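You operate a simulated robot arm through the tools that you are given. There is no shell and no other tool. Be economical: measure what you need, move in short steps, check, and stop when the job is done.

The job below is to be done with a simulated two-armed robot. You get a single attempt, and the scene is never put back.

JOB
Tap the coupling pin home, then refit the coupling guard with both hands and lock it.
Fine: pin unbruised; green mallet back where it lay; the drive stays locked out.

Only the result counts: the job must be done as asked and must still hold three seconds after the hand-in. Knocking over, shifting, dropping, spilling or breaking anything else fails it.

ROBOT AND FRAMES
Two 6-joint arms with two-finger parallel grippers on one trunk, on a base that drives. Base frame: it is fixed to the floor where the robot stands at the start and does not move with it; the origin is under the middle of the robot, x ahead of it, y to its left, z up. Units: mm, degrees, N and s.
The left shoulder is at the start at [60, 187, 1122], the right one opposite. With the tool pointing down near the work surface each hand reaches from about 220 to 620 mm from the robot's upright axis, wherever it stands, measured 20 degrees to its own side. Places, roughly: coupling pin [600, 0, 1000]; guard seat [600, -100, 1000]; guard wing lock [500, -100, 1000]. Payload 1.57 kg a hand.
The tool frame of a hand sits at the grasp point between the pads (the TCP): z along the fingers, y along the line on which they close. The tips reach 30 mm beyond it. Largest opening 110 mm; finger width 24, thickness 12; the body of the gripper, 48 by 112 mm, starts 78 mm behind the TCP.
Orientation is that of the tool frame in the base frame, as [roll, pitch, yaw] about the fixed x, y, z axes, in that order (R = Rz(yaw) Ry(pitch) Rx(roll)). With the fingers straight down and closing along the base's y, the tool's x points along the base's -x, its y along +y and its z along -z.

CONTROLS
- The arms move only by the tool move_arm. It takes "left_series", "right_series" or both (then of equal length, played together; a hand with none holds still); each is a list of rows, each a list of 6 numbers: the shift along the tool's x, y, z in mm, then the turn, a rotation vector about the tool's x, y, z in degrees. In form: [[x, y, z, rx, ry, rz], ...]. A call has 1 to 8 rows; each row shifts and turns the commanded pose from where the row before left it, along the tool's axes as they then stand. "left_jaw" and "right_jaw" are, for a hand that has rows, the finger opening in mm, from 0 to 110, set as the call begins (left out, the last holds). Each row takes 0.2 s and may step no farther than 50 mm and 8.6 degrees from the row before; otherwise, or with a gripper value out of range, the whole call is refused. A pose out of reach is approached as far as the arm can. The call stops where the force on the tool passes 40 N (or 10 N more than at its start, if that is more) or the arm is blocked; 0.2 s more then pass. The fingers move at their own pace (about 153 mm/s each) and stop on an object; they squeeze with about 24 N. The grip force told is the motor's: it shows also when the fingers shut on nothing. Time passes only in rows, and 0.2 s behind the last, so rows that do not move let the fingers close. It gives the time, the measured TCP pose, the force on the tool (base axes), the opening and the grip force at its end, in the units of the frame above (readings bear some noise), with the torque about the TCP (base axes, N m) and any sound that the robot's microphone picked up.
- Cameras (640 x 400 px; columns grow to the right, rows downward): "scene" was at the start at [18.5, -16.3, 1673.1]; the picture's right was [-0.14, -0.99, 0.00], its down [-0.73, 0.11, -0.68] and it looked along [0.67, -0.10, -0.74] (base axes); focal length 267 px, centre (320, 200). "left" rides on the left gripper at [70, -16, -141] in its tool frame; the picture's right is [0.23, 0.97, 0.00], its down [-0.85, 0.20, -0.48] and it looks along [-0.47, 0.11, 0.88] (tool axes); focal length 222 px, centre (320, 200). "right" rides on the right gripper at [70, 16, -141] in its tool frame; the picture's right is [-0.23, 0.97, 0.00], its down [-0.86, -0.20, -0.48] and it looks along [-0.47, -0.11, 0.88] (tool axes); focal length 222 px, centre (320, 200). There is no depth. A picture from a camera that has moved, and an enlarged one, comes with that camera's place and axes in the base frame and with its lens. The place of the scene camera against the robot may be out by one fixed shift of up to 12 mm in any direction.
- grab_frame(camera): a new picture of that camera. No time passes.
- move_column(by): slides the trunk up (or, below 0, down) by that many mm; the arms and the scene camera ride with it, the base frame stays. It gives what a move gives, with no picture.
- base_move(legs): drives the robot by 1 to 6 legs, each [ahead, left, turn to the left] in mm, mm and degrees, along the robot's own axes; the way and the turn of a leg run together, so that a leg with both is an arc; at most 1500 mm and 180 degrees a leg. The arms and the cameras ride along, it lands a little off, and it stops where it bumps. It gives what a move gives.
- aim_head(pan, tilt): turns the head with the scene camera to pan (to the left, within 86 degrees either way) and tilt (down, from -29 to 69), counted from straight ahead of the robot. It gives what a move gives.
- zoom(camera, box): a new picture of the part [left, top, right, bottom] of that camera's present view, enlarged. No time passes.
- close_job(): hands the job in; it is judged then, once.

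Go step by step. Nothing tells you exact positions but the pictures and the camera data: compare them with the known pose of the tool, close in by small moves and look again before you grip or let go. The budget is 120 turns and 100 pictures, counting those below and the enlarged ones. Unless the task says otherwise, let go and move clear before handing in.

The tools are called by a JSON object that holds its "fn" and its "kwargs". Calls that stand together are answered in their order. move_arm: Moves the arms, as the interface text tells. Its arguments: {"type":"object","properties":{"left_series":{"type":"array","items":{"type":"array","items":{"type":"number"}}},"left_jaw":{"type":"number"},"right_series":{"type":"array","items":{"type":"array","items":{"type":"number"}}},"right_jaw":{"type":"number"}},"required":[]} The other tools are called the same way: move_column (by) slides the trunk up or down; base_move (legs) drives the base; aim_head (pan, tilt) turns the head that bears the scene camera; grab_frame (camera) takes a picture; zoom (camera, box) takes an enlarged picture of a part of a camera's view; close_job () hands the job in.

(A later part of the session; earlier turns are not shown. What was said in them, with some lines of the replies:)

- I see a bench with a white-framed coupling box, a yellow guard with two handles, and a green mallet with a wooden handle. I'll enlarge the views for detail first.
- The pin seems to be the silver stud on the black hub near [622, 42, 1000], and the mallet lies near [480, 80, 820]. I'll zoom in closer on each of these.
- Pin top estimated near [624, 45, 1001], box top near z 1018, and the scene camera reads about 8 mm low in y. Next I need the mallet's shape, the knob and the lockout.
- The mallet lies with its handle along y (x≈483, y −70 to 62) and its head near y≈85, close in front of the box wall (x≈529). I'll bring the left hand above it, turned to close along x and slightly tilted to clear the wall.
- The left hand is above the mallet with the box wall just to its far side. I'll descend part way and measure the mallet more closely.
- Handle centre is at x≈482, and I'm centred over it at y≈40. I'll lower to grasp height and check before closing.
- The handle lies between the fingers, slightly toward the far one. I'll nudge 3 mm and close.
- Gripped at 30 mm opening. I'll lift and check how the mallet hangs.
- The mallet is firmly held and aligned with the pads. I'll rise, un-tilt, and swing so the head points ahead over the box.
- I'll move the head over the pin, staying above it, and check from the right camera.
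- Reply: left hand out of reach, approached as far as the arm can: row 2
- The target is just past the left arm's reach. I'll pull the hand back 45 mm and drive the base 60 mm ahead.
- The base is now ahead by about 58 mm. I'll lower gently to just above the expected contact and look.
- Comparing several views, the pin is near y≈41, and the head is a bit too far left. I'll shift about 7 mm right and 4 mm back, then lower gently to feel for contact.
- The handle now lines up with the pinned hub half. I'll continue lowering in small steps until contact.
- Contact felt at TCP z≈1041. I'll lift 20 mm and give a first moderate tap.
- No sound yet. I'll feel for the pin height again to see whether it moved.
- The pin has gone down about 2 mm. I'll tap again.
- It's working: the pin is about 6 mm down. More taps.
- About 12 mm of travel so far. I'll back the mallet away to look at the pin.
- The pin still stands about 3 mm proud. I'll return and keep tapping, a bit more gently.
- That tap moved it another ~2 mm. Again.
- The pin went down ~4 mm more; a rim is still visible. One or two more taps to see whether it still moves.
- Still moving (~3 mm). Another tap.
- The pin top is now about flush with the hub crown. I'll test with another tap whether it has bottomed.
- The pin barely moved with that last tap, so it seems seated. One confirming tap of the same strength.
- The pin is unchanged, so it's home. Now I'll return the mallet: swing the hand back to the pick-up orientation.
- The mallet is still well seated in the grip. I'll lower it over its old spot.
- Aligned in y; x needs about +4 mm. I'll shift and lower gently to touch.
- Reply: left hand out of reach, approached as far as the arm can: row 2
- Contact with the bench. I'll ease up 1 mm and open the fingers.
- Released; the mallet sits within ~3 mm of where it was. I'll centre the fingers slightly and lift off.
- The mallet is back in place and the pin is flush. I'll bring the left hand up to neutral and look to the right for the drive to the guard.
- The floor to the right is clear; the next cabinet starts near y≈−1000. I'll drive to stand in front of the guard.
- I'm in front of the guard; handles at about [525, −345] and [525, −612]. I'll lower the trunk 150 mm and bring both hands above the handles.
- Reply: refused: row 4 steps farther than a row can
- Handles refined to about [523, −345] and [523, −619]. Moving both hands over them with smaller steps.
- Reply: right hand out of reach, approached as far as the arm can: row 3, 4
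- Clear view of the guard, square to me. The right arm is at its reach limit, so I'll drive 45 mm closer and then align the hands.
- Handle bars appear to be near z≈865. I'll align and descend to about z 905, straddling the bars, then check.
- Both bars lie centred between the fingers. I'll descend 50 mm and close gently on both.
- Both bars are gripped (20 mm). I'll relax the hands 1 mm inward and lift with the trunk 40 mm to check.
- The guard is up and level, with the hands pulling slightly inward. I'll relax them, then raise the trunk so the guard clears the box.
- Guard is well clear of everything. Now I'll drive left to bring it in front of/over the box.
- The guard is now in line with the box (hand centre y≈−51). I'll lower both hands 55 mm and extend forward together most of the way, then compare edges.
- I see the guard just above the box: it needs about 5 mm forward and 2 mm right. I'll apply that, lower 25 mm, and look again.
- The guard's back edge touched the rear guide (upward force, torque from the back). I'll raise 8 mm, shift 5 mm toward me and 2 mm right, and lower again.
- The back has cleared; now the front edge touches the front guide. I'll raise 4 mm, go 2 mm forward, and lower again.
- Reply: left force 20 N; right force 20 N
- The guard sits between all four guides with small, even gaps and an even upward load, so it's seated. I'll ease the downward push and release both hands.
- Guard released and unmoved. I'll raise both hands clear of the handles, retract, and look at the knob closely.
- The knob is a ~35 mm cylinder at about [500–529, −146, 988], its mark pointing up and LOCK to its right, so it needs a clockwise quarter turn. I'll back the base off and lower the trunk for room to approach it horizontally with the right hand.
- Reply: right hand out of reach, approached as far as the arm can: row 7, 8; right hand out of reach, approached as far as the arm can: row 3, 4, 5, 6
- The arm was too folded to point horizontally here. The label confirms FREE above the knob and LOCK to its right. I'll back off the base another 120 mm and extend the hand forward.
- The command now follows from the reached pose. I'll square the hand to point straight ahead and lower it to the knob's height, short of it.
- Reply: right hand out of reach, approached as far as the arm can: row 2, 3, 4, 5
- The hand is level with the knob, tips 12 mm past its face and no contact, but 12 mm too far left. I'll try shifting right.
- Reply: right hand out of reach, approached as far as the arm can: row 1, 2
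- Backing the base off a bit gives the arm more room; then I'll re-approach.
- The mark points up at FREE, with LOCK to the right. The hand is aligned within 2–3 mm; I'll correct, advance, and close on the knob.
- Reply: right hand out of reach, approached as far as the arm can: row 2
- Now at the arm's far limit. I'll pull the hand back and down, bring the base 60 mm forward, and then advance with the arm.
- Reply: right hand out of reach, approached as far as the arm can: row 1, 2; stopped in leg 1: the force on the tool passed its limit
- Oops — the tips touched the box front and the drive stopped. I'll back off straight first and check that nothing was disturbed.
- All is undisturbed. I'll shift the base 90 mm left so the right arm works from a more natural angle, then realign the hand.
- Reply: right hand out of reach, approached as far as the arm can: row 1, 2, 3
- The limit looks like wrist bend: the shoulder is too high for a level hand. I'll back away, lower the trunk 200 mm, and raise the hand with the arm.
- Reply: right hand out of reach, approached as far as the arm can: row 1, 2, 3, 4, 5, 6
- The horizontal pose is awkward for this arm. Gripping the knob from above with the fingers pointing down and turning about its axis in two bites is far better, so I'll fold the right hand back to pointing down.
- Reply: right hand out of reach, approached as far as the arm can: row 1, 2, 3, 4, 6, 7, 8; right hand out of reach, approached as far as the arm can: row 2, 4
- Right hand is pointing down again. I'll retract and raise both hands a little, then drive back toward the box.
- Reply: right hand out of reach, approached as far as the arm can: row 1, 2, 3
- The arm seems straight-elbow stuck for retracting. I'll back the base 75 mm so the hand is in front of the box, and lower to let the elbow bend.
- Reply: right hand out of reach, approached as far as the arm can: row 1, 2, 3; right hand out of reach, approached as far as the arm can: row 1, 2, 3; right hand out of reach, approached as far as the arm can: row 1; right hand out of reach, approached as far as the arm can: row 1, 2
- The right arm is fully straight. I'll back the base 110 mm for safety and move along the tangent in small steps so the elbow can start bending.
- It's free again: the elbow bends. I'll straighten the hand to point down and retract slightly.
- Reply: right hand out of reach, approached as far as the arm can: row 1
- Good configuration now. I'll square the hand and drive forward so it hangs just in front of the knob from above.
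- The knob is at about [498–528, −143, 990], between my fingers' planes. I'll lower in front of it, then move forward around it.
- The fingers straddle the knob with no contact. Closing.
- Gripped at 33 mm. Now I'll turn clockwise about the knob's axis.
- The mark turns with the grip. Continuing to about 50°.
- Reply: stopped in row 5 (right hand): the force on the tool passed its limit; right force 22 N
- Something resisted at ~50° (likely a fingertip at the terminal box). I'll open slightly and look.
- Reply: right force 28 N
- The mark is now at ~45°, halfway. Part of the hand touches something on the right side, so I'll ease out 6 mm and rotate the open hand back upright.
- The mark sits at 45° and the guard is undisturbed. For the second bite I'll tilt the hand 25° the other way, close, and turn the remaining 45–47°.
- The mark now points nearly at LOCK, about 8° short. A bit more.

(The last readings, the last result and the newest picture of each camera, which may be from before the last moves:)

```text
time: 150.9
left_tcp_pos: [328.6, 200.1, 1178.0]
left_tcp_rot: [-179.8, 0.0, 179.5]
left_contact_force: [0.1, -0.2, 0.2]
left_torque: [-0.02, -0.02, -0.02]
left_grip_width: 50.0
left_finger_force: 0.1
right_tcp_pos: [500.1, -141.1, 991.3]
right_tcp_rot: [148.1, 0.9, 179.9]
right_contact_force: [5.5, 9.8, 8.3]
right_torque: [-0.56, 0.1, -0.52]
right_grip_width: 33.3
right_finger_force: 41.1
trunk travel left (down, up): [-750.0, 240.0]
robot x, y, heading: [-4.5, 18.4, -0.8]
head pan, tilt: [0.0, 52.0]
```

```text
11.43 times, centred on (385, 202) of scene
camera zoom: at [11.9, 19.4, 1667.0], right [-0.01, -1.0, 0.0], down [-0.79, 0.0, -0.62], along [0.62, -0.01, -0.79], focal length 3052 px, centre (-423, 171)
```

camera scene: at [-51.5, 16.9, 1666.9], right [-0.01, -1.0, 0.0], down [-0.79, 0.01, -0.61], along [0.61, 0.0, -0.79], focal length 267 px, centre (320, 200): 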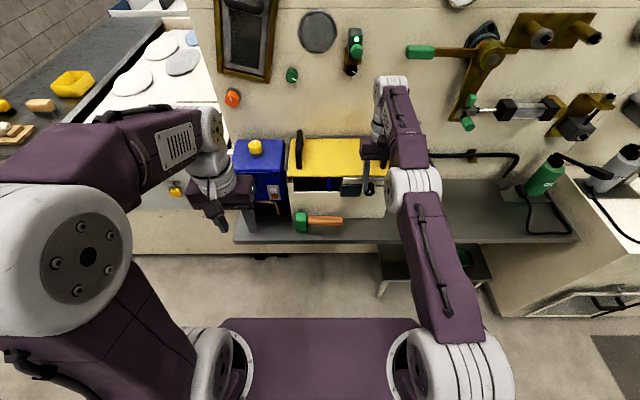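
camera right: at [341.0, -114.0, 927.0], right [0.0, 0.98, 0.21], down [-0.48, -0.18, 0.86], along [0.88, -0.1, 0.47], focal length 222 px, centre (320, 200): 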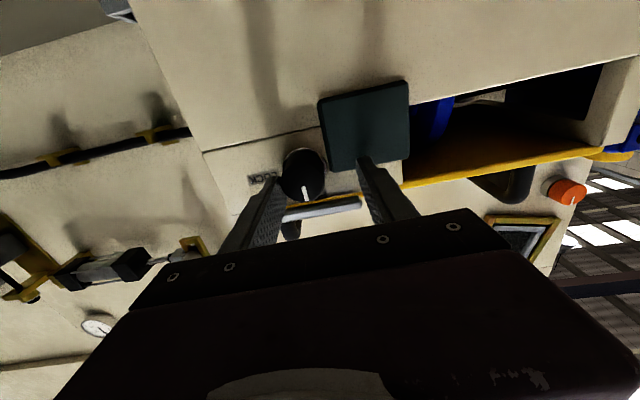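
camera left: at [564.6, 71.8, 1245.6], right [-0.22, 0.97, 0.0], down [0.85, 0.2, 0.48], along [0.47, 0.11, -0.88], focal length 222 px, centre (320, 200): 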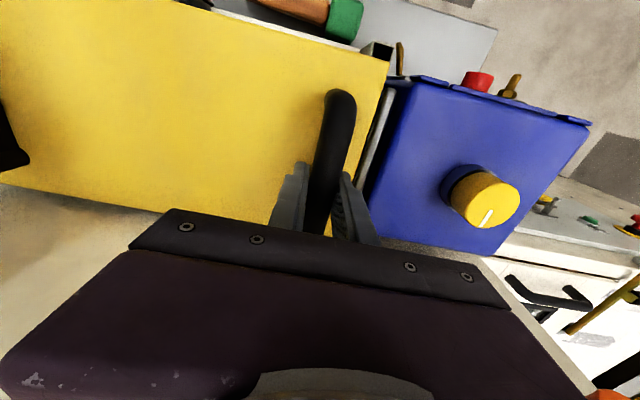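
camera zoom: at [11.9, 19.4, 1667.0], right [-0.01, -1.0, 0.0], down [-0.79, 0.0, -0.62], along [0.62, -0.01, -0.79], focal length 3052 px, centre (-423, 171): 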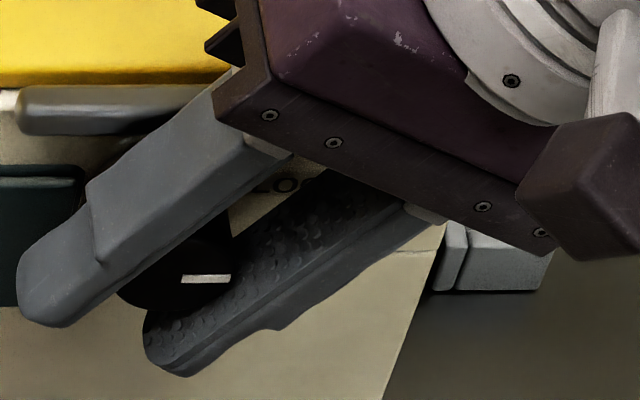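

The mark is horizontal at LOCK and a stop torque appears. I'll press 3° more, release, and back straight out.

{"fn": "move_arm", "kwargs": {"right_series": [[0, 0, 0, -3, 0, 0], [0, 0, 0, 0, 0, 0]]}}

{"fn": "move_arm", "kwargs": {"right_series": [[0, 0, 0, 0, 0, 0], [0, 0, 0, 0, 0, 0]], "right_jaw": 50}}

{"fn": "move_arm", "kwargs": {"right_series": [[30, 0, 0, 0, 0, 0], [40, 0, 0, 0, 0, 0], [40, 0, 0, 0, 0, 0], [0, 0, 0, 8.5, 0, 0], [0, 0, 0, 8.5, 0, 0], [0, 0, 0, 8.5, 0, 0], [0, 0, 0, 8.5, 0, 0], [0, 0, -40, 0, 0, 0]]}}

{"fn": "zoom", "kwargs": {"camera": "scene", "box": [240, 120, 430, 240]}}

```text
time: 151.5
left_tcp_pos: [328.4, 198.8, 1179.1]
left_tcp_rot: [-179.8, 0.0, 179.6]
left_contact_force: [0.5, -0.5, -0.3]
left_torque: [-0.01, -0.01, -0.01]
left_grip_width: 50.2
left_finger_force: 0.0
right_tcp_pos: [498.6, -140.3, 989.3]
right_tcp_rot: [145.2, 0.8, 180.0]
right_contact_force: [3.8, 10.8, 3.7]
right_torque: [-0.55, 0.19, -0.08]
right_grip_width: 33.7
right_finger_force: 41.5
trunk travel left (down, up): [-750.0, 240.0]
robot x, y, heading: [-1.2, 19.9, -0.3]
head pan, tilt: [0.0, 52.0]
```

```text
time: 152.1
left_tcp_pos: [328.4, 197.8, 1178.4]
left_tcp_rot: [-179.9, 0.0, 179.5]
left_contact_force: [-0.2, -0.5, -0.7]
left_torque: [-0.05, 0.04, 0.01]
left_grip_width: 50.1
left_finger_force: 0.0
right_tcp_pos: [499.6, -141.2, 989.6]
right_tcp_rot: [145.2, 0.8, 179.9]
right_contact_force: [0.8, -0.5, -0.2]
right_torque: [0.0, -0.01, -0.01]
right_grip_width: 50.1
right_finger_force: 0.1
trunk travel left (down, up): [-750.0, 240.0]
robot x, y, heading: [-7.5, 20.2, -0.5]
head pan, tilt: [0.0, 52.0]
```

```text
time: 153.9
left_tcp_pos: [326.0, 198.3, 1178.0]
left_tcp_rot: [180.0, 0.1, 179.6]
left_contact_force: [-0.5, 1.0, 0.0]
left_torque: [0.0, 0.0, -0.01]
left_grip_width: 50.2
left_finger_force: 0.0
right_tcp_pos: [386.7, -142.8, 1028.9]
right_tcp_rot: [179.2, 0.9, 179.9]
right_contact_force: [-0.3, -0.7, 1.4]
right_torque: [0.01, -0.03, 0.0]
right_grip_width: 50.1
right_finger_force: 0.0
trunk travel left (down, up): [-750.0, 240.0]
robot x, y, heading: [-0.8, 20.4, -0.4]
head pan, tilt: [0.0, 52.0]
```

```text
3.33 times, centred on (335, 180) of scene
camera zoom: at [9.5, 15.7, 1666.9], right [-0.01, -1.0, 0.0], down [-0.79, 0.01, -0.62], along [0.62, 0.0, -0.79], focal length 890 px, centre (270, 267)
```

zoom: 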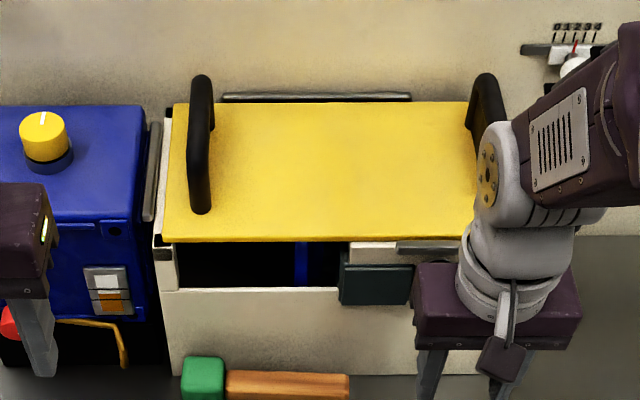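

Guard and surroundings look right. I'll move the right hand aside and take one last look at the knob.

{"fn": "move_arm", "kwargs": {"right_series": [[0, -45, -20, 0, 0, 0], [0, -45, -20, 0, 0, 0], [0, -45, 0, 0, 0, 0], [0, -30, 0, 0, 0, 0], [0, 0, 0, 0, 0, 0]]}}

{"fn": "zoom", "kwargs": {"camera": "scene", "box": [285, 140, 405, 215]}}

```text
time: 155.1
left_tcp_pos: [326.6, 198.4, 1178.9]
left_tcp_rot: [-179.9, 0.1, 179.5]
left_contact_force: [-0.6, 0.6, 0.7]
left_torque: [-0.02, 0.0, -0.02]
left_grip_width: 50.1
left_finger_force: 0.1
right_tcp_pos: [387.1, -307.8, 1066.4]
right_tcp_rot: [179.1, 0.9, 179.9]
right_contact_force: [0.0, 0.2, 0.4]
right_torque: [-0.02, -0.03, -0.02]
right_grip_width: 50.2
right_finger_force: 0.1
trunk travel left (down, up): [-750.0, 240.0]
robot x, y, heading: [-5.3, 23.9, -0.1]
head pan, tilt: [0.0, 52.0]
```

```text
5.33 times, centred on (345, 178) of scene
camera zoom: at [11.1, 16.8, 1666.9], right [-0.01, -1.0, 0.0], down [-0.79, 0.01, -0.62], along [0.62, -0.01, -0.79], focal length 1424 px, centre (187, 320)
```

zoom: 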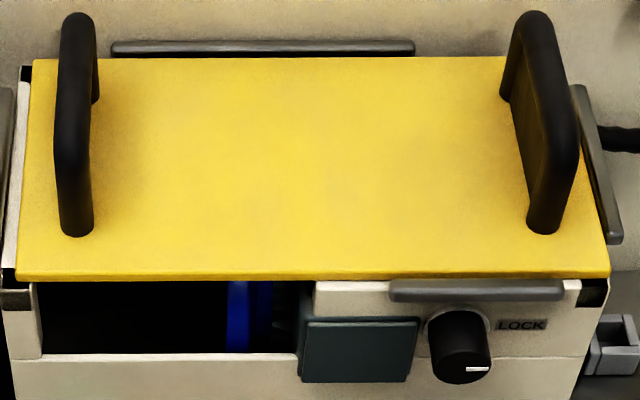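

The pin is tapped home, the guard is seated between its guides, the knob points at LOCK, the mallet is back in place, and both hands are clear.

{"fn": "close_job", "kwargs": {}}

```text
The job is handed in.
```

I've handed in the job, with everything asked for done; no verdict came back.

- **Pin:** it went in under the green mallet's taps until one moved it only about 0.5 mm and the next not at all. Its top is about flush with the hub, and I saw no marks on it.
- **Mallet:** it's back on the bench within about 3 mm of where it lay.
- **Guard:** I lifted and placed it with both hands, and it sits down between its four guides.
- **Lock:** the knob is turned from FREE to LOCK and came up against its stop.
- **Lockout:** I didn't touch the drive lockout.

The right hand made contact twice while I worked on the knob. The fingertips bumped the front of the box hard enough to stop the drive. Later, with the guard already on, the hand pressed against something at the right side of the knob. The pictures afterwards showed nothing out of place.
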